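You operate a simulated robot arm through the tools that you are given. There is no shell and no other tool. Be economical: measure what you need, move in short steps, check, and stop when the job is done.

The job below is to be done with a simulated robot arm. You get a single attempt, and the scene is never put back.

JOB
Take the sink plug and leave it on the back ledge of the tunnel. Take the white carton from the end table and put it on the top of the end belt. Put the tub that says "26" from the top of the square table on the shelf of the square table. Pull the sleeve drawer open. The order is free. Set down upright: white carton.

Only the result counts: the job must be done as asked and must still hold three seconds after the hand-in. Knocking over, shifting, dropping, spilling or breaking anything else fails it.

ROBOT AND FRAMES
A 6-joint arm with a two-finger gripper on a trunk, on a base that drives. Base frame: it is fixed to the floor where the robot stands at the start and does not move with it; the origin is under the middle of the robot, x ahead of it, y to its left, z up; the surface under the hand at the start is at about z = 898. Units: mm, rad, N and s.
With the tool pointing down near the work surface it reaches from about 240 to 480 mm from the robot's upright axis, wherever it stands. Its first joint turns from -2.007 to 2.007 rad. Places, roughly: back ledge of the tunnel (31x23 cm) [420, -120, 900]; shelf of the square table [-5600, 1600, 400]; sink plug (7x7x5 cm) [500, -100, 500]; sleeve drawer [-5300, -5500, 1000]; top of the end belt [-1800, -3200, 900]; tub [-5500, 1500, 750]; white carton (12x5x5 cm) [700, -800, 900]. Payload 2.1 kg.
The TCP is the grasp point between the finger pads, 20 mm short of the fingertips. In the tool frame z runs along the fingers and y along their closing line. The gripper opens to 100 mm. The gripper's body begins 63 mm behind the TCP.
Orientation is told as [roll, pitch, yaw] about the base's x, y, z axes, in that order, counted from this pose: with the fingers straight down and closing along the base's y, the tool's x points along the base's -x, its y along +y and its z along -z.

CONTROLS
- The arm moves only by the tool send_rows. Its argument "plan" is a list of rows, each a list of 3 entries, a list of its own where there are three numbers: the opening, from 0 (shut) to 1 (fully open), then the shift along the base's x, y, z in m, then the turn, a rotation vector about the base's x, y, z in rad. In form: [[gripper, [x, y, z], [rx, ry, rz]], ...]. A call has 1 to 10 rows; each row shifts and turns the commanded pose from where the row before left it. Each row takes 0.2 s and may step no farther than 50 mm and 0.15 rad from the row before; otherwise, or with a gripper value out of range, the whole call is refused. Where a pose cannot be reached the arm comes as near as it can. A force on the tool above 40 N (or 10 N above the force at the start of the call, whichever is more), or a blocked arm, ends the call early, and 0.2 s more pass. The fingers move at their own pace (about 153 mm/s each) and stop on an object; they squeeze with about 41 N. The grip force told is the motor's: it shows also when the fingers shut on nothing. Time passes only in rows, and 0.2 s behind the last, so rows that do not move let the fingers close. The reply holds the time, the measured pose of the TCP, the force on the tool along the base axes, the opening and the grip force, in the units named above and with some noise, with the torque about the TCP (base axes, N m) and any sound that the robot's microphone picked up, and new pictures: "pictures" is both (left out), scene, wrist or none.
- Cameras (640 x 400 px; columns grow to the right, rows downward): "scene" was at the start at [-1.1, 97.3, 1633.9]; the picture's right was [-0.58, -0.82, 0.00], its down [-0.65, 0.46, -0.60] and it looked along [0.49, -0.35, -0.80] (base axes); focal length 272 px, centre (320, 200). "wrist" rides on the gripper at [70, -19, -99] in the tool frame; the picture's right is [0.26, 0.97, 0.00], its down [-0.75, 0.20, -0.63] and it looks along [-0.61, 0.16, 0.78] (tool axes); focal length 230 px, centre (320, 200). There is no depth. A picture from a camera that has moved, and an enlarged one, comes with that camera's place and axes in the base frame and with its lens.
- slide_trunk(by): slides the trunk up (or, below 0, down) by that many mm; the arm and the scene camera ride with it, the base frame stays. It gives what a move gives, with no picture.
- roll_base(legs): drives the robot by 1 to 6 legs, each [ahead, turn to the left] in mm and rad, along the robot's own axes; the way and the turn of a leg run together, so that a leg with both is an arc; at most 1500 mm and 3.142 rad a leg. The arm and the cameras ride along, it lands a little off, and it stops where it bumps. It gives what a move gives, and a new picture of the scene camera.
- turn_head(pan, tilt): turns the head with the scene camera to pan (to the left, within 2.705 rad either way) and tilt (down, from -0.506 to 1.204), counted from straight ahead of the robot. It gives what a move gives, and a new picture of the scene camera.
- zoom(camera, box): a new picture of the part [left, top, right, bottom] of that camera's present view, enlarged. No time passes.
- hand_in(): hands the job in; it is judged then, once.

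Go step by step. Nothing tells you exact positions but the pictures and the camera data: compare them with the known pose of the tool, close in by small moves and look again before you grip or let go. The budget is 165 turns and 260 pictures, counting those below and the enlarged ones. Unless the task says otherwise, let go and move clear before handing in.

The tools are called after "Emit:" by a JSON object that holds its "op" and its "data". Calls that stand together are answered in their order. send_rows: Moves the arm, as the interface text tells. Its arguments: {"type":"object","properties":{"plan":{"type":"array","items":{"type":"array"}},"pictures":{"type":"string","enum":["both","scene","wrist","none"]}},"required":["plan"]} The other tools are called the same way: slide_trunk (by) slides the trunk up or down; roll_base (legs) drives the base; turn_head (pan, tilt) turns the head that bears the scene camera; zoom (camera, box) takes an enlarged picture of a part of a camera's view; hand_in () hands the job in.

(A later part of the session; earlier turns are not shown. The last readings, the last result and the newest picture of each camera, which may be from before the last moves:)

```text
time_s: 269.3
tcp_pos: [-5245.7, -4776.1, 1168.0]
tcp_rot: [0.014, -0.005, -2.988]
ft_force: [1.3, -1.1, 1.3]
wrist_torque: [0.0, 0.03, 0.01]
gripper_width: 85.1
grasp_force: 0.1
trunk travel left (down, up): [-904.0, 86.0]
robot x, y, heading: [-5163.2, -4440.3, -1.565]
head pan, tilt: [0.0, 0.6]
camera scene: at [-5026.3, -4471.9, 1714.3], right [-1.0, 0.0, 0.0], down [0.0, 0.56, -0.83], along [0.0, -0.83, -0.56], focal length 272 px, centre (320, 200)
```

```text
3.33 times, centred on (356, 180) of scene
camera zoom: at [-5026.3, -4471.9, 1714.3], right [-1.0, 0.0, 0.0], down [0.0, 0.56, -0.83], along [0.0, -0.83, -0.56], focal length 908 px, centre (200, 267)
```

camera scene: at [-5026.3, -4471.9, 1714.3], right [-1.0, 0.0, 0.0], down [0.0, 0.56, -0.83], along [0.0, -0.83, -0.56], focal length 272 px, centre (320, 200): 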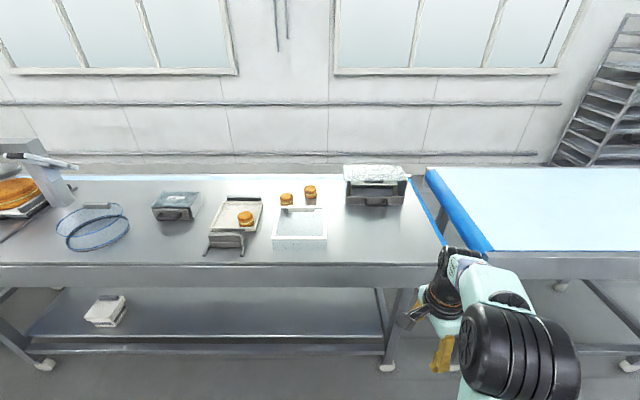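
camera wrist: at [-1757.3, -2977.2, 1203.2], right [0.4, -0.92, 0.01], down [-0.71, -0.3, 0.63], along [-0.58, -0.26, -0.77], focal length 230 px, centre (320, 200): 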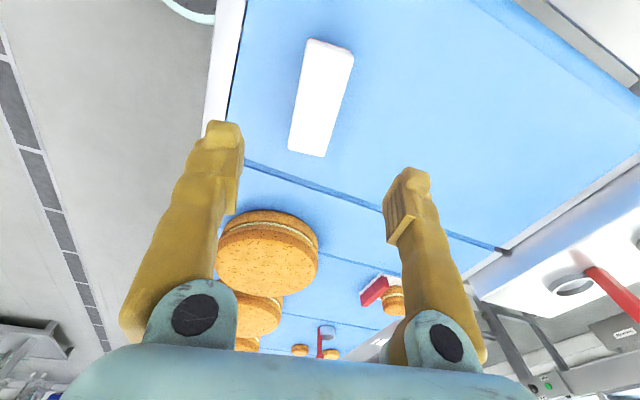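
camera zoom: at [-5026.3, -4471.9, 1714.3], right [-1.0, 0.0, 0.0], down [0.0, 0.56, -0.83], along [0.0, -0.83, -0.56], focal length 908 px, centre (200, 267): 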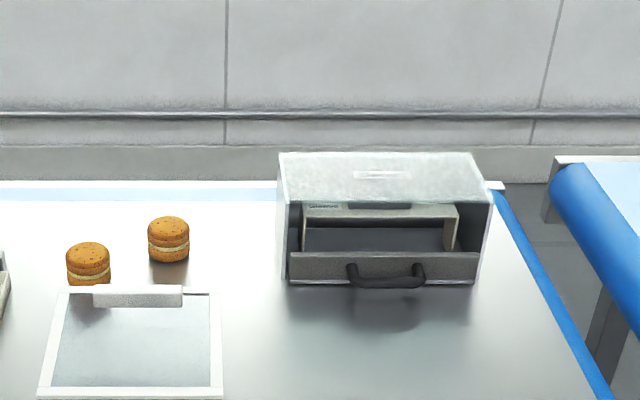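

The handle bar triangulates to about (-5283, -5500, 988), bench top z≈968 with its front edge at y≈-5319. I drive up to y≈-5030 and straighten the gripper.

Emit:
{"op": "roll_base", "data": {"legs": [[300, 0]]}}

Emit:
{"op": "roll_base", "data": {"legs": [[280, 0]]}}

Emit:
{"op": "turn_head", "data": {"pan": -0.05, "tilt": 0.8}}

Emit:
{"op": "zoom", "data": {"camera": "scene", "box": [320, 120, 512, 240]}}

```text
time_s: 271.3
tcp_pos: [-5245.9, -5071.1, 1166.8]
tcp_rot: [0.014, -0.002, -2.987]
ft_force: [-0.5, 0.5, 0.1]
wrist_torque: [-0.01, -0.01, 0.04]
gripper_width: 85.1
grasp_force: 0.0
trunk travel left (down, up): [-904.0, 86.0]
robot x, y, heading: [-5164.0, -4738.9, -1.574]
head pan, tilt: [0.0, 0.6]
camera scene: at [-5025.5, -4767.9, 1714.3], right [-1.0, 0.0, 0.0], down [0.0, 0.56, -0.83], along [0.0, -0.83, -0.56], focal length 272 px, centre (320, 200)
```

scene: 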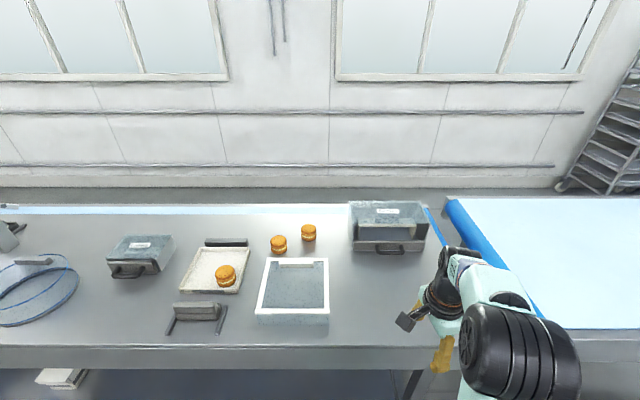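

```text
time_s: 273.3
tcp_pos: [-5246.0, -5353.4, 1167.3]
tcp_rot: [0.015, -0.003, -2.99]
ft_force: [0.2, 0.3, 0.8]
wrist_torque: [-0.03, 0.0, 0.02]
gripper_width: 85.1
grasp_force: 0.1
trunk travel left (down, up): [-904.0, 86.0]
robot x, y, heading: [-5165.1, -5023.8, -1.565]
head pan, tilt: [0.0, 0.6]
camera scene: at [-5025.2, -5049.5, 1714.3], right [-1.0, 0.0, 0.0], down [0.0, 0.56, -0.83], along [0.0, -0.83, -0.56], focal length 272 px, centre (320, 200)
```

scene: 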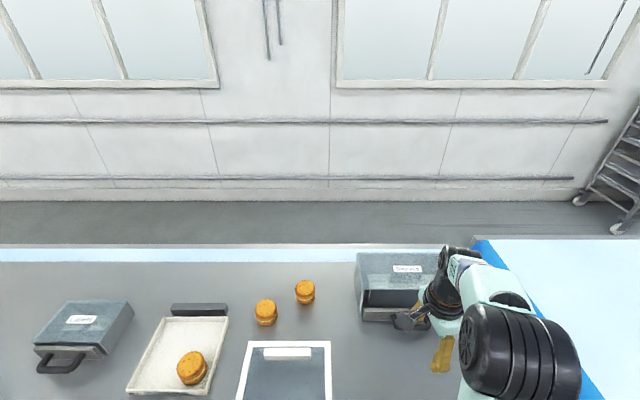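

```text
time_s: 274.0
tcp_pos: [-5245.4, -5355.3, 1166.9]
tcp_rot: [0.011, -0.004, -2.988]
ft_force: [-0.3, -0.5, 0.4]
wrist_torque: [0.02, -0.05, -0.04]
gripper_width: 85.0
grasp_force: 0.2
trunk travel left (down, up): [-904.0, 86.0]
robot x, y, heading: [-5161.6, -5024.5, -1.573]
head pan, tilt: [-0.051, 0.799]
camera scene: at [-5029.3, -5044.8, 1697.4], right [-1.0, 0.05, 0.0], down [0.04, 0.72, -0.7], along [-0.03, -0.7, -0.72], focal length 272 px, centre (320, 200)
```

scene: 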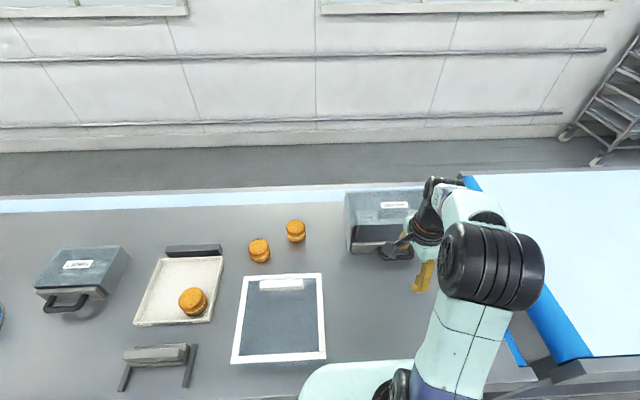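

```text
3.33 times, centred on (416, 180) of scene
camera zoom: at [-5029.3, -5044.8, 1697.4], right [-1.0, 0.05, 0.0], down [0.04, 0.72, -0.7], along [-0.03, -0.7, -0.72], focal length 908 px, centre (0, 267)
```

zoom: 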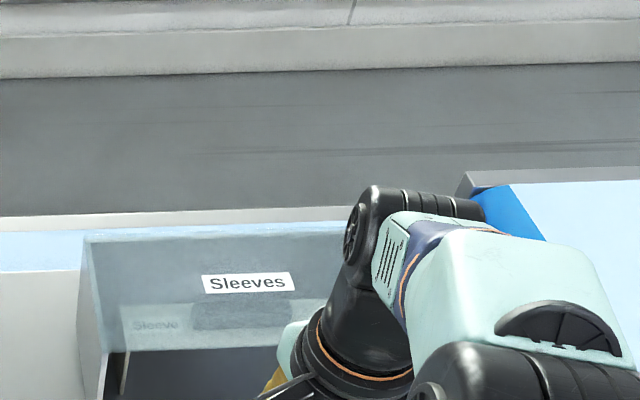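

The right box is labelled "Sleeves". I'll grip its handle bar from above with the tool leaning about 25° so the gripper body clears the lid; first I orient and move near.

Emit:
{"op": "send_rows", "data": {"plan": [[0.4, [-0.006, 0, -0.005], [0, 0, -0.077]], [0.4, [-0.006, 0, -0.005], [0, 0, -0.077]], [0.4, [-0.006, -0.02, -0.015], [-0.148, 0, 0]], [0.4, [-0.006, -0.02, -0.015], [-0.148, 0, 0]], [0.4, [-0.007, -0.02, -0.015], [-0.148, 0, 0]], [0.4, [-0.007, -0.02, -0.02], [0, 0, 0]], [0.4, [0, 0, 0], [0, 0, 0]]], "pictures": "both"}}

```text
time_s: 275.6
tcp_pos: [-5282.7, -5435.7, 1091.7]
tcp_rot: [0.455, -0.001, 3.139]
ft_force: [0.1, 0.5, -0.1]
wrist_torque: [0.0, -0.02, -0.01]
gripper_width: 40.0
grasp_force: 0.0
trunk travel left (down, up): [-904.0, 86.0]
robot x, y, heading: [-5164.4, -5023.8, -1.568]
head pan, tilt: [-0.051, 0.799]
camera scene: at [-5029.0, -5043.6, 1697.4], right [-1.0, 0.05, 0.0], down [0.04, 0.72, -0.7], along [-0.04, -0.7, -0.72], focal length 272 px, centre (320, 200)
camera wrist: at [-5213.7, -5374.6, 1171.1], right [0.26, -0.87, 0.43], down [-0.75, 0.1, 0.66], along [-0.61, -0.49, -0.62], focal length 230 px, centre (320, 200)
```

scene: 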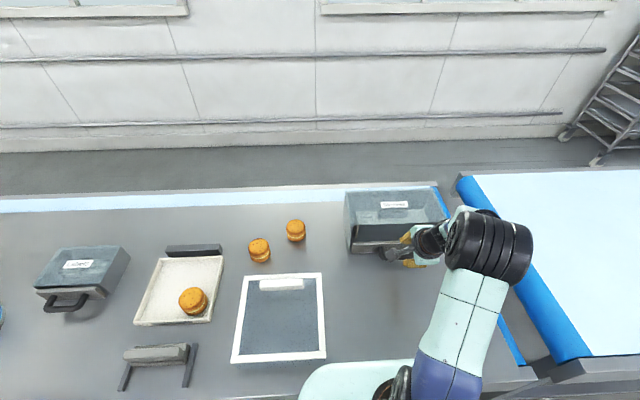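
wrist: 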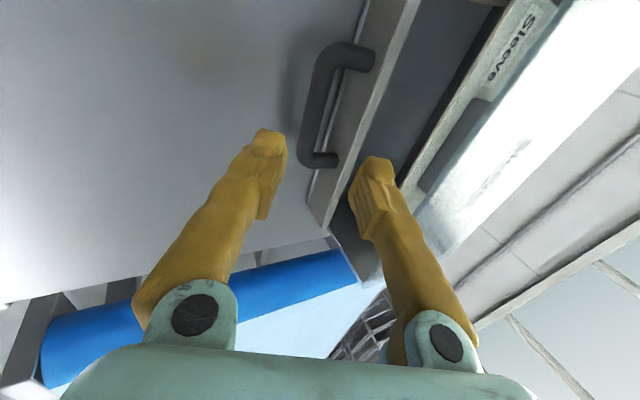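

Emit:
{"op": "zoom", "data": {"camera": "wrist", "box": [240, 10, 432, 130]}}

Emit:
{"op": "zoom", "data": {"camera": "wrist", "box": [220, 90, 412, 210]}}

```text
3.33 times, centred on (336, 70) of wrist
camera zoom: at [-5213.7, -5374.6, 1171.1], right [0.26, -0.87, 0.43], down [-0.75, 0.1, 0.66], along [-0.61, -0.49, -0.62], focal length 767 px, centre (267, 633)
```

zoom: 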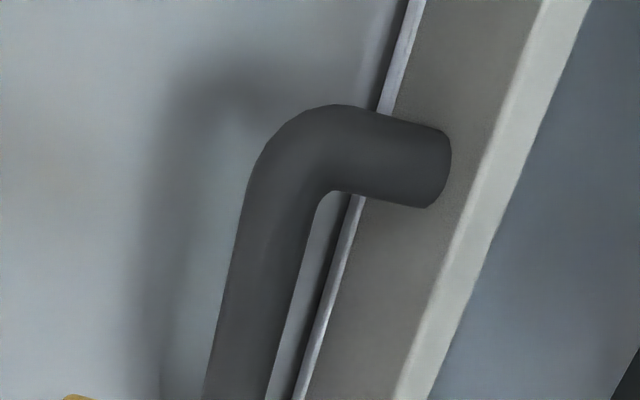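

```text
3.33 times, centred on (316, 150) of wrist
camera zoom: at [-5213.7, -5374.6, 1171.1], right [0.26, -0.87, 0.43], down [-0.75, 0.1, 0.66], along [-0.61, -0.49, -0.62], focal length 767 px, centre (333, 367)
```

zoom: 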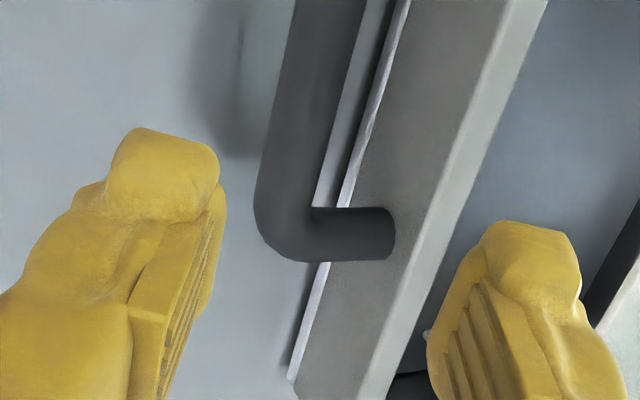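

The bar is about 17 mm thick at (-5283, -5478, 988), with ~35 mm behind it. I reduce the lean to 16° and come down in line with the bar.

Emit:
{"op": "send_rows", "data": {"plan": [[0.32, [0, -0.012, -0.018], [0.09, 0, 0]], [0.32, [0, -0.012, -0.019], [0.085, 0, 0]], [0.32, [0, 0, 0], [0, 0, 0]]], "pictures": "both"}}

```text
time_s: 276.4
tcp_pos: [-5283.3, -5458.7, 1054.1]
tcp_rot: [0.282, -0.004, 3.14]
ft_force: [0.4, 0.0, 0.5]
wrist_torque: [-0.01, -0.03, 0.01]
gripper_width: 32.0
grasp_force: 0.1
trunk travel left (down, up): [-904.0, 86.0]
robot x, y, heading: [-5162.0, -5023.3, -1.57]
head pan, tilt: [-0.051, 0.799]
camera scene: at [-5029.2, -5042.8, 1697.4], right [-1.0, 0.05, 0.0], down [0.04, 0.72, -0.7], along [-0.03, -0.7, -0.72], focal length 272 px, centre (320, 200)
camera wrist: at [-5213.6, -5412.6, 1143.8], right [0.26, -0.93, 0.27], down [-0.75, -0.02, 0.66], along [-0.61, -0.37, -0.7], focal length 230 px, centre (320, 200)
```

scene: 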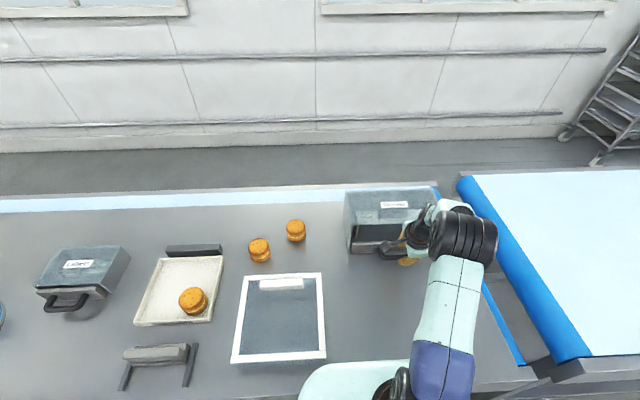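
wrist: 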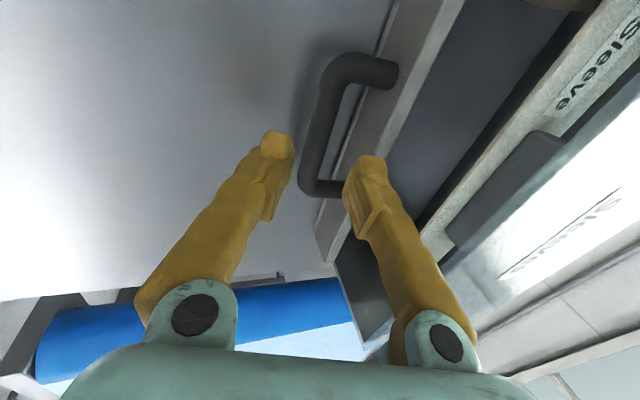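

Emit:
{"op": "send_rows", "data": {"plan": [[0.32, [0, -0.007, -0.022], [0, 0, 0]], [0.32, [0, -0.006, -0.022], [0, 0, 0]], [0.32, [0, 0, 0], [0, 0, 0]]], "pictures": "wrist"}}

Emit:
{"op": "zoom", "data": {"camera": "wrist", "box": [220, 90, 412, 210]}}

```text
time_s: 277.2
tcp_pos: [-5282.3, -5470.6, 1010.5]
tcp_rot: [0.28, -0.004, 3.137]
ft_force: [-0.1, 1.5, 0.3]
wrist_torque: [-0.03, 0.01, -0.01]
gripper_width: 31.8
grasp_force: 0.0
trunk travel left (down, up): [-904.0, 86.0]
robot x, y, heading: [-5161.5, -5021.9, -1.569]
head pan, tilt: [-0.051, 0.799]
camera wrist: at [-5213.9, -5425.8, 1099.5], right [0.26, -0.93, 0.27], down [-0.75, -0.01, 0.66], along [-0.61, -0.37, -0.7], focal length 230 px, centre (320, 200)
```

wrist: 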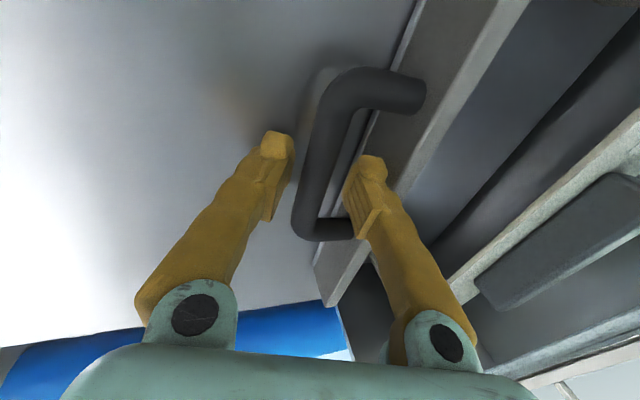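

```text
3.33 times, centred on (316, 150) of wrist
camera zoom: at [-5213.9, -5425.8, 1099.5], right [0.26, -0.93, 0.27], down [-0.75, -0.01, 0.66], along [-0.61, -0.37, -0.7], focal length 767 px, centre (333, 367)
```

zoom: 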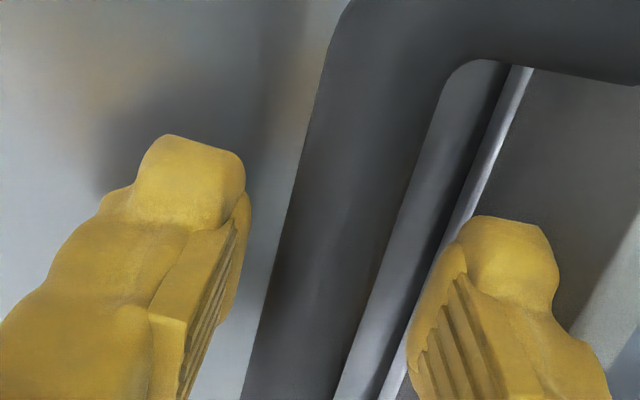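

The bar is between the fingers. I go down the last 13 mm and close.

Emit:
{"op": "send_rows", "data": {"plan": [[0.32, [0, -0.003, -0.008], [0, 0, 0]], [0.32, [0, -0.001, -0.005], [0, 0, 0]], [0.15, [0, 0, 0], [0, 0, 0]], [0, [0, 0, 0], [0, 0, 0]], [0, [0, 0, 0], [0, 0, 0]]], "pictures": "wrist"}}

```text
time_s: 278.4
tcp_pos: [-5282.9, -5474.4, 994.4]
tcp_rot: [0.272, 0.001, 3.141]
ft_force: [1.3, 15.4, -35.2]
wrist_torque: [-0.29, 0.52, 0.4]
gripper_width: 6.1
grasp_force: 30.9
trunk travel left (down, up): [-904.0, 86.0]
robot x, y, heading: [-5161.8, -5026.1, -1.572]
head pan, tilt: [-0.051, 0.799]
camera wrist: at [-5213.7, -5428.8, 1084.0], right [0.26, -0.93, 0.26], down [-0.75, -0.02, 0.66], along [-0.61, -0.36, -0.71], focal length 230 px, centre (320, 200)
```

wrist: 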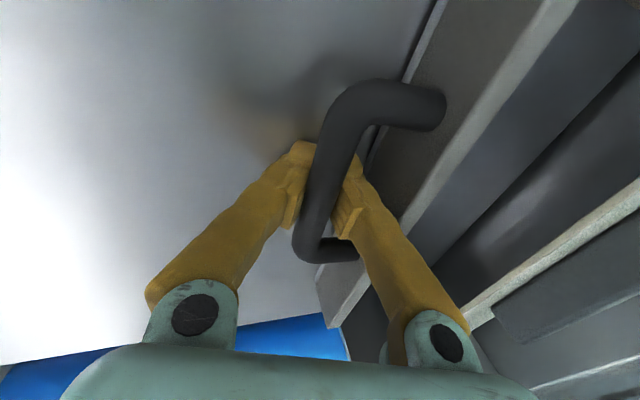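

The fingers closed to 6 mm with a downward load, so the bar sits higher than my estimate (about z 1012). I open, rise about 15 mm and grip again.

Emit:
{"op": "send_rows", "data": {"plan": [[0.35, [0, 0, 0], [0, 0, 0]], [0.35, [0, 0, 0], [0, 0, 0]], [0.35, [0, 0.005, 0.008], [0, 0, 0]], [0.35, [0, 0.004, 0.007], [0, 0, 0]], [0.35, [0, 0, 0], [0, 0, 0]]], "pictures": "wrist"}}

Emit:
{"op": "zoom", "data": {"camera": "wrist", "box": [240, 100, 432, 220]}}

```text
time_s: 279.6
tcp_pos: [-5282.4, -5467.0, 1013.8]
tcp_rot: [0.283, -0.004, 3.14]
ft_force: [0.0, 0.1, -0.1]
wrist_torque: [-0.01, 0.0, 0.03]
gripper_width: 34.8
grasp_force: 0.1
trunk travel left (down, up): [-904.0, 86.0]
robot x, y, heading: [-5161.0, -5028.4, -1.571]
head pan, tilt: [-0.051, 0.799]
camera wrist: at [-5213.5, -5421.4, 1102.1], right [0.26, -0.93, 0.27], down [-0.75, -0.01, 0.66], along [-0.61, -0.37, -0.7], focal length 230 px, centre (320, 200)
```

wrist: 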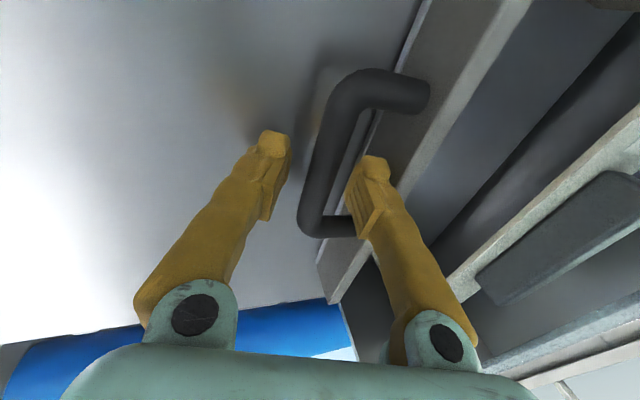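

```text
3.33 times, centred on (336, 160) of wrist
camera zoom: at [-5213.5, -5421.4, 1102.1], right [0.26, -0.93, 0.27], down [-0.75, -0.01, 0.66], along [-0.61, -0.37, -0.7], focal length 767 px, centre (267, 333)
```

zoom: 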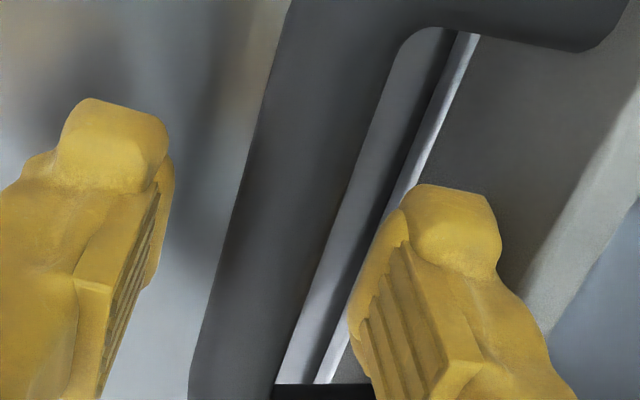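

Comparing the bar's apparent thickness in two views, it sits near z≈1015 — right at the grasp point now. I close.

Emit:
{"op": "send_rows", "data": {"plan": [[0.2, [0, 0.002, 0], [0, 0, 0]], [0.1, [0, 0, 0], [0, 0, 0]], [0, [0, 0, 0], [0, 0, 0]], [0, [0, 0, 0], [0, 0, 0]]], "pictures": "wrist"}}

```text
time_s: 280.6
tcp_pos: [-5283.0, -5464.7, 1012.3]
tcp_rot: [0.281, -0.003, 3.14]
ft_force: [-0.6, -0.6, -2.2]
wrist_torque: [-0.01, 0.33, 0.74]
gripper_width: 13.8
grasp_force: 39.7
trunk travel left (down, up): [-904.0, 86.0]
robot x, y, heading: [-5162.7, -5028.0, -1.563]
head pan, tilt: [-0.051, 0.799]
camera wrist: at [-5213.2, -5419.5, 1101.4], right [0.26, -0.93, 0.27], down [-0.75, -0.02, 0.66], along [-0.61, -0.37, -0.7], focal length 230 px, centre (320, 200)
```

wrist: 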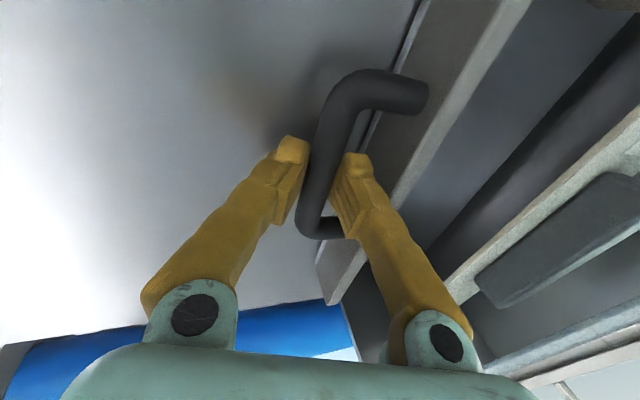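

Gripped squarely on the 14 mm bar. I pull gently toward +y.

Emit:
{"op": "send_rows", "data": {"plan": [[0, [0, 0.01, 0], [0, 0, 0]], [0, [0, 0.015, 0], [0, 0, 0]], [0, [0, 0.02, 0], [0, 0, 0]], [0, [0, 0.02, 0], [0, 0, 0]], [0, [0, 0, 0], [0, 0, 0]]], "pictures": "both"}}

```text
time_s: 281.8
tcp_pos: [-5283.4, -5401.3, 1012.2]
tcp_rot: [0.279, -0.002, 3.139]
ft_force: [0.4, 1.7, -11.0]
wrist_torque: [0.07, 0.0, 0.68]
gripper_width: 13.3
grasp_force: 40.0
trunk travel left (down, up): [-904.0, 86.0]
robot x, y, heading: [-5162.7, -5025.0, -1.571]
head pan, tilt: [-0.051, 0.799]
camera scene: at [-5029.9, -5045.9, 1697.3], right [-1.0, 0.05, 0.0], down [0.04, 0.72, -0.7], along [-0.03, -0.7, -0.72], focal length 272 px, centre (320, 200)
camera wrist: at [-5213.4, -5355.2, 1101.2], right [0.26, -0.93, 0.27], down [-0.75, -0.02, 0.66], along [-0.61, -0.37, -0.7], focal length 230 px, centre (320, 200)
```

scene: 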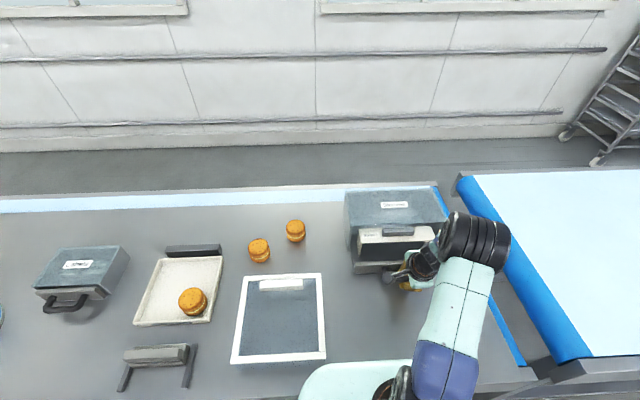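
wrist: 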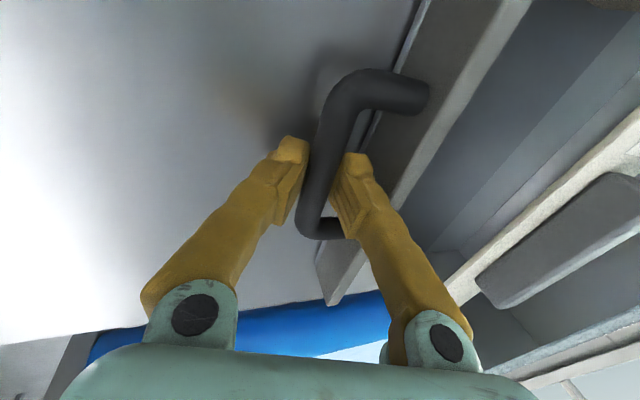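

The drawer slides. I keep pulling in small steps, watching for its stop.

Emit:
{"op": "send_rows", "data": {"plan": [[0, [0, 0.012, 0], [0, 0, 0]], [0, [0, 0.012, 0], [0, 0, 0]], [0, [0, 0.012, 0], [0, 0, 0]], [0, [0, 0, 0], [0, 0, 0]]], "pictures": "none"}}

Emit:
{"op": "send_rows", "data": {"plan": [[0, [0, 0.008, 0], [0, 0, 0]], [0, [0, 0.008, 0], [0, 0, 0]], [0, [0, 0.008, 0], [0, 0, 0]], [0, [0, 0, 0], [0, 0, 0]]], "pictures": "both"}}

```text
time_s: 282.8
tcp_pos: [-5281.6, -5365.6, 1012.2]
tcp_rot: [0.279, 0.0, 3.14]
ft_force: [1.5, -0.2, -11.1]
wrist_torque: [0.03, -0.1, 0.74]
gripper_width: 13.3
grasp_force: 39.6
trunk travel left (down, up): [-904.0, 86.0]
robot x, y, heading: [-5164.9, -5025.3, -1.574]
head pan, tilt: [-0.051, 0.799]
```

```text
time_s: 283.8
tcp_pos: [-5281.8, -5340.0, 1010.8]
tcp_rot: [0.279, -0.003, 3.14]
ft_force: [1.0, 0.9, -17.1]
wrist_torque: [0.02, 0.38, 0.55]
gripper_width: 13.4
grasp_force: 40.4
trunk travel left (down, up): [-904.0, 86.0]
robot x, y, heading: [-5164.0, -5028.0, -1.574]
head pan, tilt: [-0.051, 0.799]
camera scene: at [-5030.1, -5047.2, 1697.3], right [-1.0, 0.05, 0.0], down [0.04, 0.72, -0.7], along [-0.03, -0.69, -0.72], focal length 272 px, centre (320, 200)
camera wrist: at [-5213.4, -5295.6, 1101.0], right [0.26, -0.93, 0.27], down [-0.75, -0.02, 0.66], along [-0.61, -0.37, -0.7], focal length 230 px, centre (320, 200)
```

scene: 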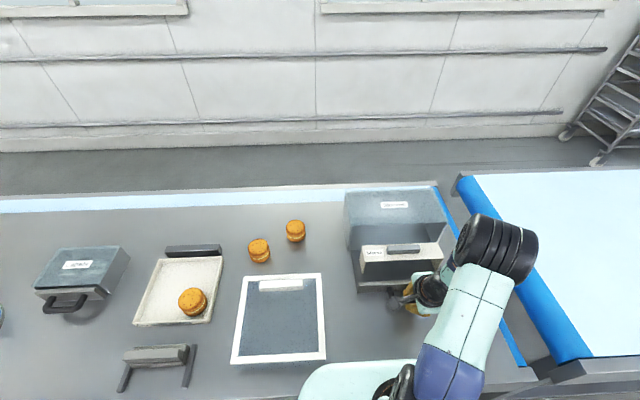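
wrist: 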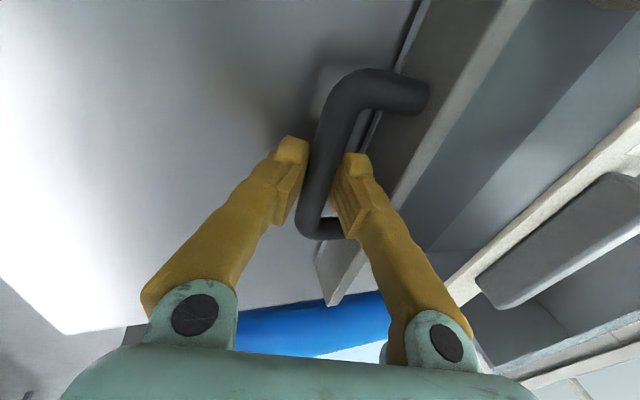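

Emit:
{"op": "send_rows", "data": {"plan": [[0, [0, 0.008, 0], [0, 0, 0]], [0, [0, 0.008, 0], [0, 0, 0]], [0, [0, 0.006, 0], [0, 0, 0]], [0, [0, 0, 0], [0, 0, 0]]], "pictures": "scene"}}

Emit:
{"op": "zoom", "data": {"camera": "scene", "box": [330, 170, 490, 270]}}

```text
time_s: 284.8
tcp_pos: [-5282.2, -5320.1, 1012.4]
tcp_rot: [0.279, -0.001, 3.14]
ft_force: [2.4, -0.5, -22.5]
wrist_torque: [0.08, -0.02, 0.64]
gripper_width: 12.9
grasp_force: 39.9
trunk travel left (down, up): [-904.0, 86.0]
robot x, y, heading: [-5163.4, -5023.3, -1.566]
head pan, tilt: [-0.051, 0.799]
camera scene: at [-5029.4, -5048.0, 1697.3], right [-1.0, 0.05, 0.0], down [0.04, 0.72, -0.7], along [-0.03, -0.69, -0.72], focal length 272 px, centre (320, 200)
```

scene: 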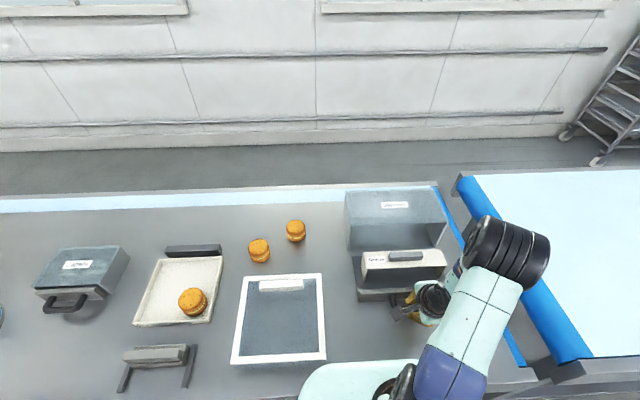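

```text
4.00 times, centred on (410, 220) of scene
camera zoom: at [-5029.4, -5048.0, 1697.3], right [-1.0, 0.05, 0.0], down [0.04, 0.72, -0.7], along [-0.03, -0.69, -0.72], focal length 1090 px, centre (-40, 120)
```

zoom: 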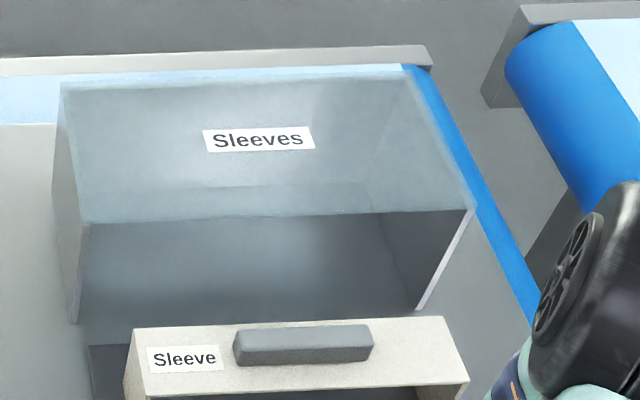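

The drawer is about 145 mm out, and the gripper carries some load. I test how it is supported by lowering 2 mm.

Emit:
{"op": "send_rows", "data": {"plan": [[0, [0, 0, -0.001], [0, 0, 0]], [0, [0, 0, -0.001], [0, 0, 0]], [0, [0, 0, 0], [0, 0, 0]]], "pictures": "wrist"}}

Emit:
{"op": "zoom", "data": {"camera": "scene", "box": [330, 220, 490, 320]}}

```text
time_s: 285.6
tcp_pos: [-5283.0, -5320.2, 1010.6]
tcp_rot: [0.282, -0.002, 3.139]
ft_force: [0.9, -1.2, -10.3]
wrist_torque: [0.03, 0.21, 0.59]
gripper_width: 12.3
grasp_force: 38.8
trunk travel left (down, up): [-904.0, 86.0]
robot x, y, heading: [-5160.9, -5025.1, -1.567]
head pan, tilt: [-0.051, 0.799]
camera wrist: at [-5213.5, -5273.3, 1099.3], right [0.26, -0.93, 0.27], down [-0.75, -0.02, 0.66], along [-0.61, -0.37, -0.7], focal length 230 px, centre (320, 200)
```

wrist: 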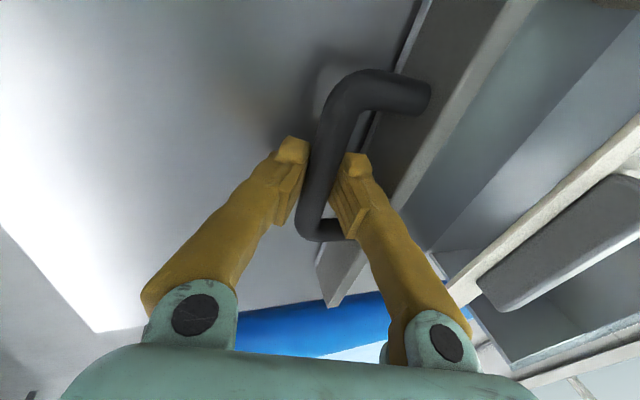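

```text
4.00 times, centred on (410, 270) of scene
camera zoom: at [-5029.5, -5046.2, 1697.3], right [-1.0, 0.05, 0.0], down [0.04, 0.72, -0.7], along [-0.03, -0.7, -0.72], focal length 1090 px, centre (-40, -80)
```

zoom: 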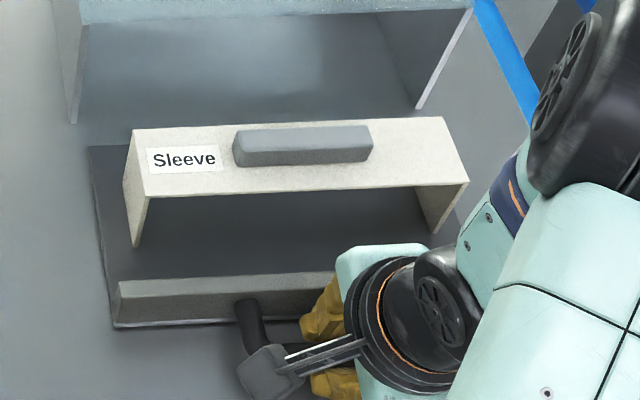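

Emit:
{"op": "send_rows", "data": {"plan": [[0, [0, 0.006, -0.001], [0, 0, 0]], [0, [0, 0.006, 0], [0, 0, 0]], [0, [0, 0, 0], [0, 0, 0]]], "pictures": "scene"}}

Emit:
{"op": "zoom", "data": {"camera": "scene", "box": [330, 200, 490, 300]}}

```text
time_s: 286.4
tcp_pos: [-5283.2, -5307.2, 1008.0]
tcp_rot: [0.276, -0.002, 3.139]
ft_force: [0.5, 0.9, -32.5]
wrist_torque: [0.07, 0.33, 0.62]
gripper_width: 9.4
grasp_force: 37.0
trunk travel left (down, up): [-904.0, 86.0]
robot x, y, heading: [-5165.7, -5023.6, -1.567]
head pan, tilt: [-0.051, 0.799]
camera scene: at [-5030.5, -5048.3, 1697.1], right [-1.0, 0.05, 0.0], down [0.04, 0.72, -0.7], along [-0.03, -0.69, -0.72], focal length 272 px, centre (320, 200)
```

scene: 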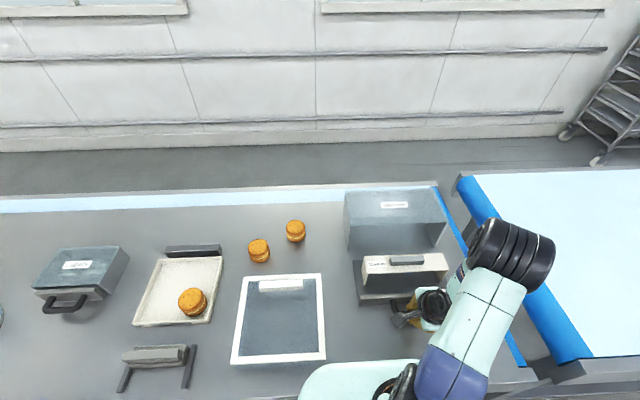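

```text
4.00 times, centred on (410, 250) of scene
camera zoom: at [-5030.5, -5048.3, 1697.1], right [-1.0, 0.05, 0.0], down [0.04, 0.72, -0.7], along [-0.03, -0.69, -0.72], focal length 1090 px, centre (-40, 0)
```

zoom: 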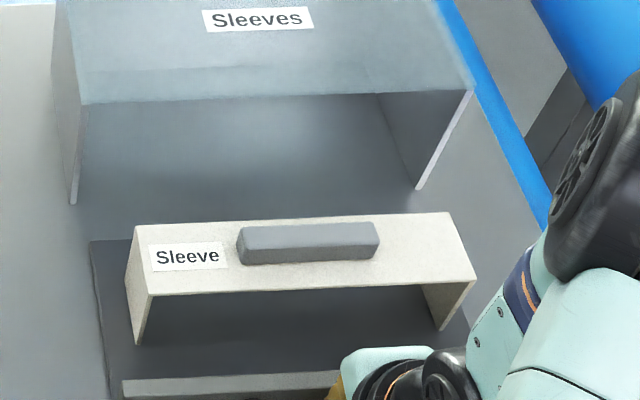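

The drawer is well open (~155 mm). I let go of the bar and rise clear.

Emit:
{"op": "send_rows", "data": {"plan": [[0.12, [0, 0, 0], [0, 0, 0]], [0.3, [0, 0, 0], [0, 0, 0]], [0.33, [0, 0, 0], [0, 0, 0]], [0.33, [0, 0.004, 0.015], [0, 0, 0]], [0.33, [0, 0.006, 0.02], [0, 0, 0]], [0.33, [0, 0.008, 0.03], [0, 0, 0]], [0.33, [0, 0.01, 0.04], [0, 0, 0]], [0.33, [0, 0.01, 0.04], [0, 0, 0]]], "pictures": "both"}}

```text
time_s: 288.2
tcp_pos: [-5281.2, -5266.7, 1156.1]
tcp_rot: [0.282, -0.004, 3.139]
ft_force: [-0.3, 0.1, -0.5]
wrist_torque: [0.02, -0.02, -0.01]
gripper_width: 32.9
grasp_force: 0.1
trunk travel left (down, up): [-904.0, 86.0]
robot x, y, heading: [-5165.4, -5027.6, -1.572]
head pan, tilt: [-0.051, 0.799]
camera scene: at [-5028.1, -5042.5, 1697.3], right [-1.0, 0.05, 0.0], down [0.04, 0.72, -0.7], along [-0.04, -0.7, -0.72], focal length 272 px, centre (320, 200)
camera wrist: at [-5211.6, -5220.3, 1244.7], right [0.26, -0.93, 0.27], down [-0.75, -0.01, 0.66], along [-0.61, -0.37, -0.7], focal length 230 px, centre (320, 200)
```

scene: 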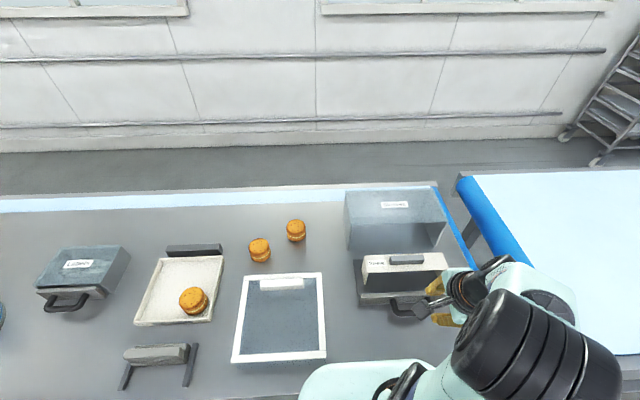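
wrist: 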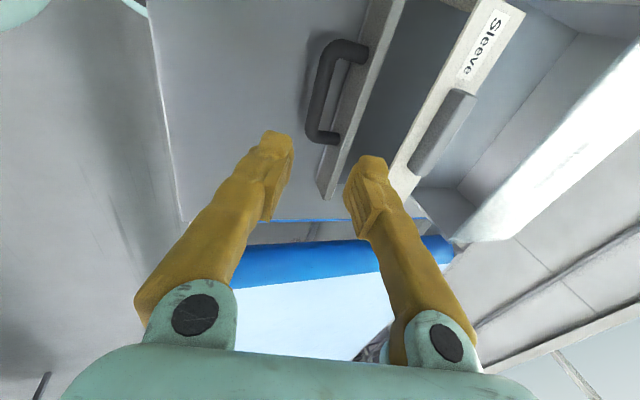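

The drawer stays open and level. Now I go back the way I came: out of the corridor, over the cable gap, and to the main aisle.

Emit:
{"op": "roll_base", "data": {"legs": [[-600, 0], [0, -1.57], [1400, 0]]}}

Emit:
{"op": "turn_head", "data": {"pan": 0.0, "tilt": 0.5}}

```text
time_s: 301.9
tcp_pos: [-6795.8, -4319.8, 1155.9]
tcp_rot: [0.282, -0.005, 1.581]
ft_force: [-0.6, 0.4, -0.4]
wrist_torque: [-0.01, 0.01, 0.0]
gripper_width: 33.1
grasp_force: 0.1
trunk travel left (down, up): [-904.0, 86.0]
robot x, y, heading: [-6550.4, -4433.7, -3.124]
head pan, tilt: [-0.051, 0.799]
camera scene: at [-6571.0, -4571.0, 1697.4], right [0.04, 1.0, 0.0], down [0.72, -0.03, -0.7], along [-0.7, 0.03, -0.72], focal length 272 px, centre (320, 200)
```

scene: 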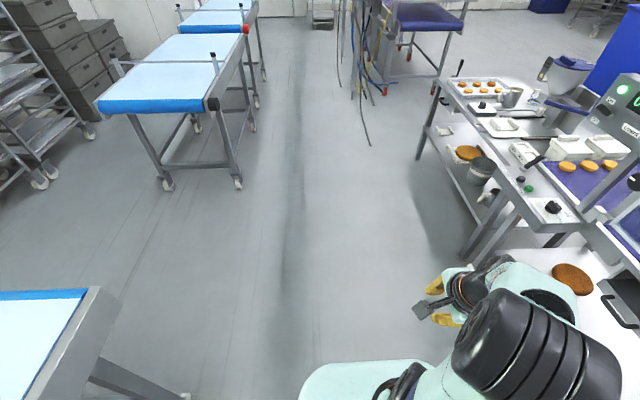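

```text
time_s: 302.7
tcp_pos: [-6796.2, -4319.1, 1155.2]
tcp_rot: [0.282, -0.005, 1.581]
ft_force: [0.0, 0.0, -0.3]
wrist_torque: [-0.01, -0.03, 0.04]
gripper_width: 32.9
grasp_force: 0.0
trunk travel left (down, up): [-904.0, 86.0]
robot x, y, heading: [-6553.5, -4434.3, -3.122]
head pan, tilt: [0.0, 0.499]
camera scene: at [-6582.2, -4575.2, 1723.3], right [-0.01, 1.0, 0.0], down [0.48, 0.01, -0.88], along [-0.88, -0.01, -0.48], focal length 272 px, centre (320, 200)
```

scene: 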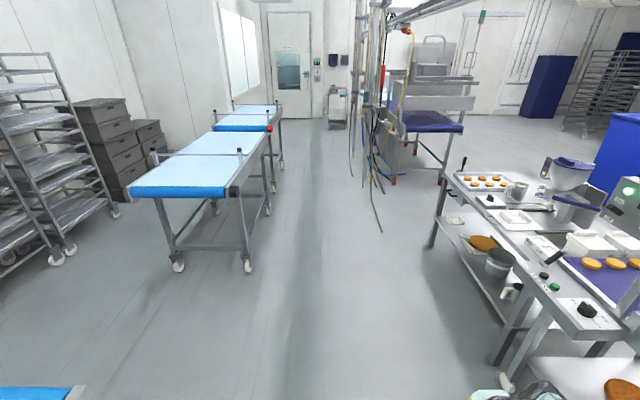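

Emit:
{"op": "roll_base", "data": {"legs": [[1450, 0], [1450, 0], [0, -1.59], [1200, 0], [1250, 0]]}}

Emit:
{"op": "turn_head", "data": {"pan": -0.6, "tilt": 0.3}}

Emit:
{"op": "turn_head", "data": {"pan": 0.3, "tilt": 0.3}}

```text
time_s: 332.1
tcp_pos: [-9332.0, -1805.8, 1153.9]
tcp_rot: [0.284, -0.004, 0.004]
ft_force: [0.2, -0.2, 0.5]
wrist_torque: [0.01, -0.02, 0.01]
gripper_width: 33.2
grasp_force: 0.0
trunk travel left (down, up): [-904.0, 86.0]
robot x, y, heading: [-9448.9, -2048.9, 1.578]
head pan, tilt: [0.0, 0.499]
camera scene: at [-9590.9, -2019.1, 1723.4], right [1.0, 0.01, 0.0], down [0.0, -0.48, -0.88], along [-0.01, 0.88, -0.48], focal length 272 px, centre (320, 200)
```

scene: 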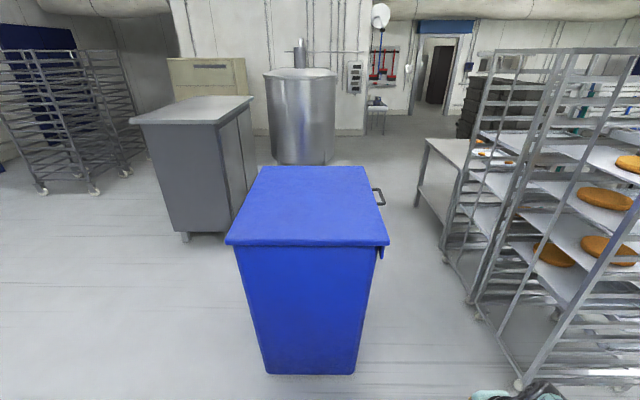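

```text
time_s: 333.1
tcp_pos: [-9332.8, -1805.0, 1155.6]
tcp_rot: [0.283, -0.004, 0.002]
ft_force: [-0.2, -0.7, 0.0]
wrist_torque: [0.0, -0.02, 0.01]
gripper_width: 33.2
grasp_force: 0.1
trunk travel left (down, up): [-904.0, 86.0]
robot x, y, heading: [-9453.6, -2051.2, 1.578]
head pan, tilt: [-0.6, 0.3]
camera scene: at [-9538.3, -2032.0, 1741.7], right [0.83, -0.56, 0.0], down [-0.17, -0.25, -0.96], along [0.53, 0.79, -0.3], focal length 272 px, centre (320, 200)
```

scene: 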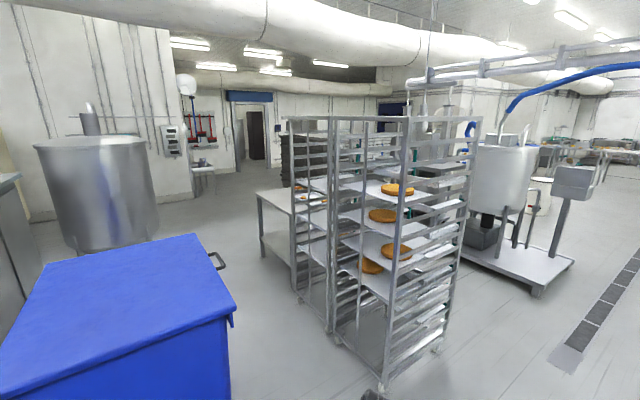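

```text
time_s: 334.3
tcp_pos: [-9332.3, -1805.2, 1154.6]
tcp_rot: [0.283, -0.003, 0.004]
ft_force: [-0.2, -0.4, 0.2]
wrist_torque: [-0.01, 0.0, -0.02]
gripper_width: 33.4
grasp_force: 0.1
trunk travel left (down, up): [-904.0, 86.0]
robot x, y, heading: [-9451.2, -2047.7, 1.579]
head pan, tilt: [0.3, 0.3]
camera scene: at [-9618.4, -2020.4, 1741.7], right [0.95, 0.3, 0.0], down [0.09, -0.28, -0.96], along [-0.29, 0.91, -0.3], focal length 272 px, centre (320, 200)
```

scene: 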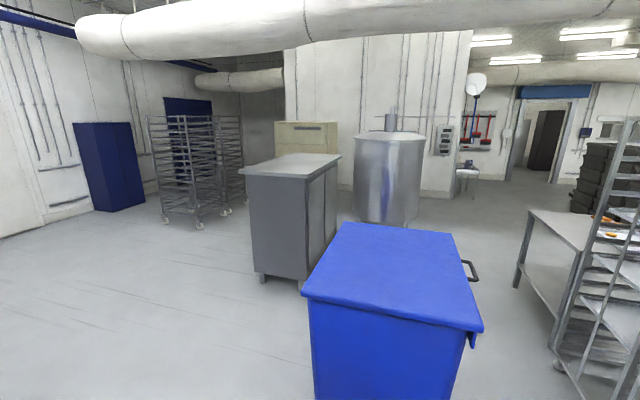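

The racks and bin block the direct way; the square table is reachable from the open floor to its east. I drive back along the main aisle to x≈-4400 and turn north.

Emit:
{"op": "roll_base", "data": {"legs": [[0, -1.585], [1300, 0], [1300, 0], [1300, 0], [1150, 0], [0, 1.9]]}}

Emit:
{"op": "turn_head", "data": {"pan": 0.0, "tilt": 0.4}}

```text
time_s: 367.1
tcp_pos: [-4342.6, -1784.8, 1155.4]
tcp_rot: [0.283, -0.005, 0.329]
ft_force: [0.4, 0.4, 0.0]
wrist_torque: [-0.02, -0.01, 0.03]
gripper_width: 33.0
grasp_force: 0.0
trunk travel left (down, up): [-904.0, 86.0]
robot x, y, heading: [-4378.9, -2056.2, 1.905]
head pan, tilt: [0.3, 0.3]
camera scene: at [-4545.1, -2080.0, 1741.7], right [0.81, 0.59, 0.0], down [0.18, -0.24, -0.96], along [-0.57, 0.77, -0.3], focal length 272 px, centre (320, 200)
```

scene: 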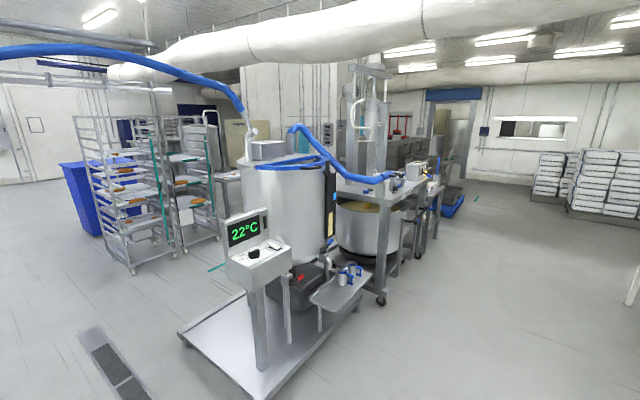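

```text
time_s: 367.9
tcp_pos: [-4342.7, -1782.8, 1155.9]
tcp_rot: [0.283, -0.004, 0.328]
ft_force: [-0.5, 1.5, -0.1]
wrist_torque: [0.01, -0.03, 0.01]
gripper_width: 33.0
grasp_force: 0.0
trunk travel left (down, up): [-904.0, 86.0]
robot x, y, heading: [-4374.8, -2049.5, 1.906]
head pan, tilt: [0.0, 0.4]
camera scene: at [-4520.2, -2067.9, 1732.5], right [0.94, 0.33, 0.0], down [0.13, -0.37, -0.92], along [-0.3, 0.87, -0.39], focal length 272 px, centre (320, 200)
```

scene: 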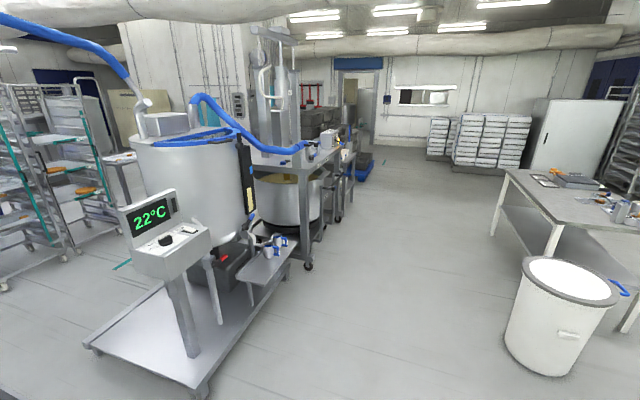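

Emit:
{"op": "roll_base", "data": {"legs": [[0, -0.315], [1400, 0], [1400, 0], [0, 1.2]]}}

Emit:
{"op": "turn_head", "data": {"pan": 0.0, "tilt": 0.5}}

```text
time_s: 385.4
tcp_pos: [-4615.0, 944.4, 1155.5]
tcp_rot: [0.281, 0.0, 1.202]
ft_force: [-0.7, -0.2, 0.3]
wrist_torque: [0.02, 0.01, 0.01]
gripper_width: 33.1
grasp_force: 0.1
trunk travel left (down, up): [-904.0, 86.0]
robot x, y, heading: [-4433.1, 750.4, 2.774]
head pan, tilt: [0.0, 0.4]
camera scene: at [-4512.2, 627.5, 1732.5], right [0.36, 0.93, 0.0], down [0.36, -0.14, -0.92], along [-0.86, 0.33, -0.39], focal length 272 px, centre (320, 200)
```

scene: 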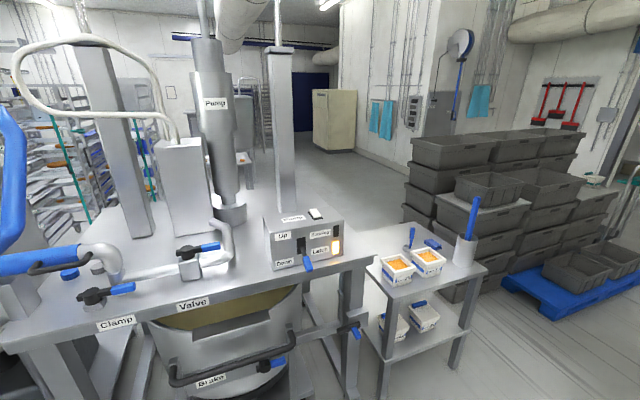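

```text
time_s: 386.1
tcp_pos: [-4615.2, 944.1, 1156.1]
tcp_rot: [0.284, -0.003, 1.204]
ft_force: [0.3, 0.0, -0.9]
wrist_torque: [0.0, 0.0, -0.02]
gripper_width: 33.3
grasp_force: 0.1
trunk travel left (down, up): [-904.0, 86.0]
robot x, y, heading: [-4430.0, 744.4, 2.778]
head pan, tilt: [0.0, 0.499]
camera scene: at [-4510.7, 626.8, 1723.4], right [0.36, 0.93, 0.0], down [0.45, -0.17, -0.88], along [-0.82, 0.31, -0.48], focal length 272 px, centre (320, 200)
```

scene: 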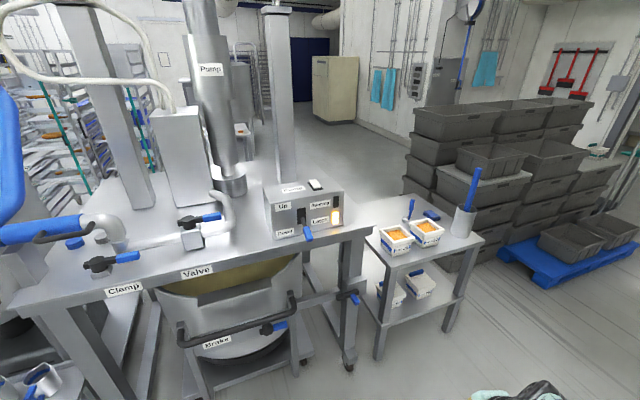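

The square table with two tubs on top is ahead. I zoom to find the tub that says "26".

Emit:
{"op": "zoom", "data": {"camera": "scene", "box": [360, 185, 488, 265]}}

Emit:
{"op": "zoom", "data": {"camera": "scene", "box": [360, 245, 488, 325]}}

```text
5.00 times, centred on (424, 225) of scene
camera zoom: at [-4510.7, 626.8, 1723.4], right [0.36, 0.93, 0.0], down [0.45, -0.17, -0.88], along [-0.82, 0.31, -0.48], focal length 1362 px, centre (-200, 75)
```

zoom: 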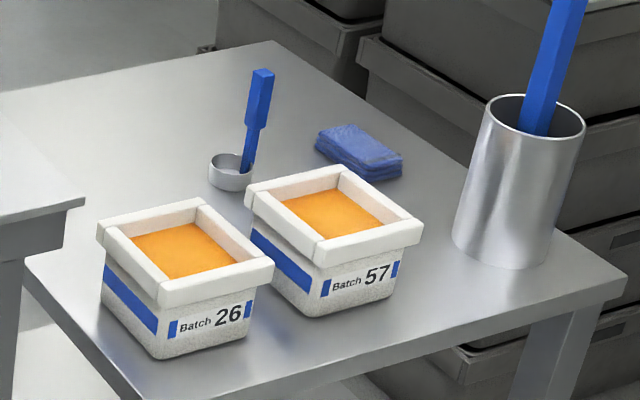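

```text
5.00 times, centred on (424, 285) of scene
camera zoom: at [-4510.7, 626.8, 1723.4], right [0.36, 0.93, 0.0], down [0.45, -0.17, -0.88], along [-0.82, 0.31, -0.48], focal length 1362 px, centre (-200, -225)
```

zoom: 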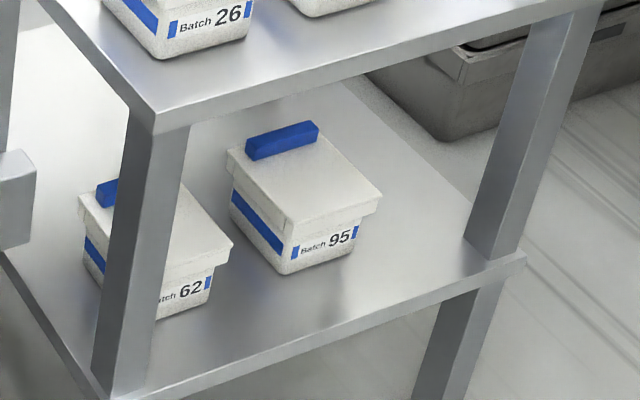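

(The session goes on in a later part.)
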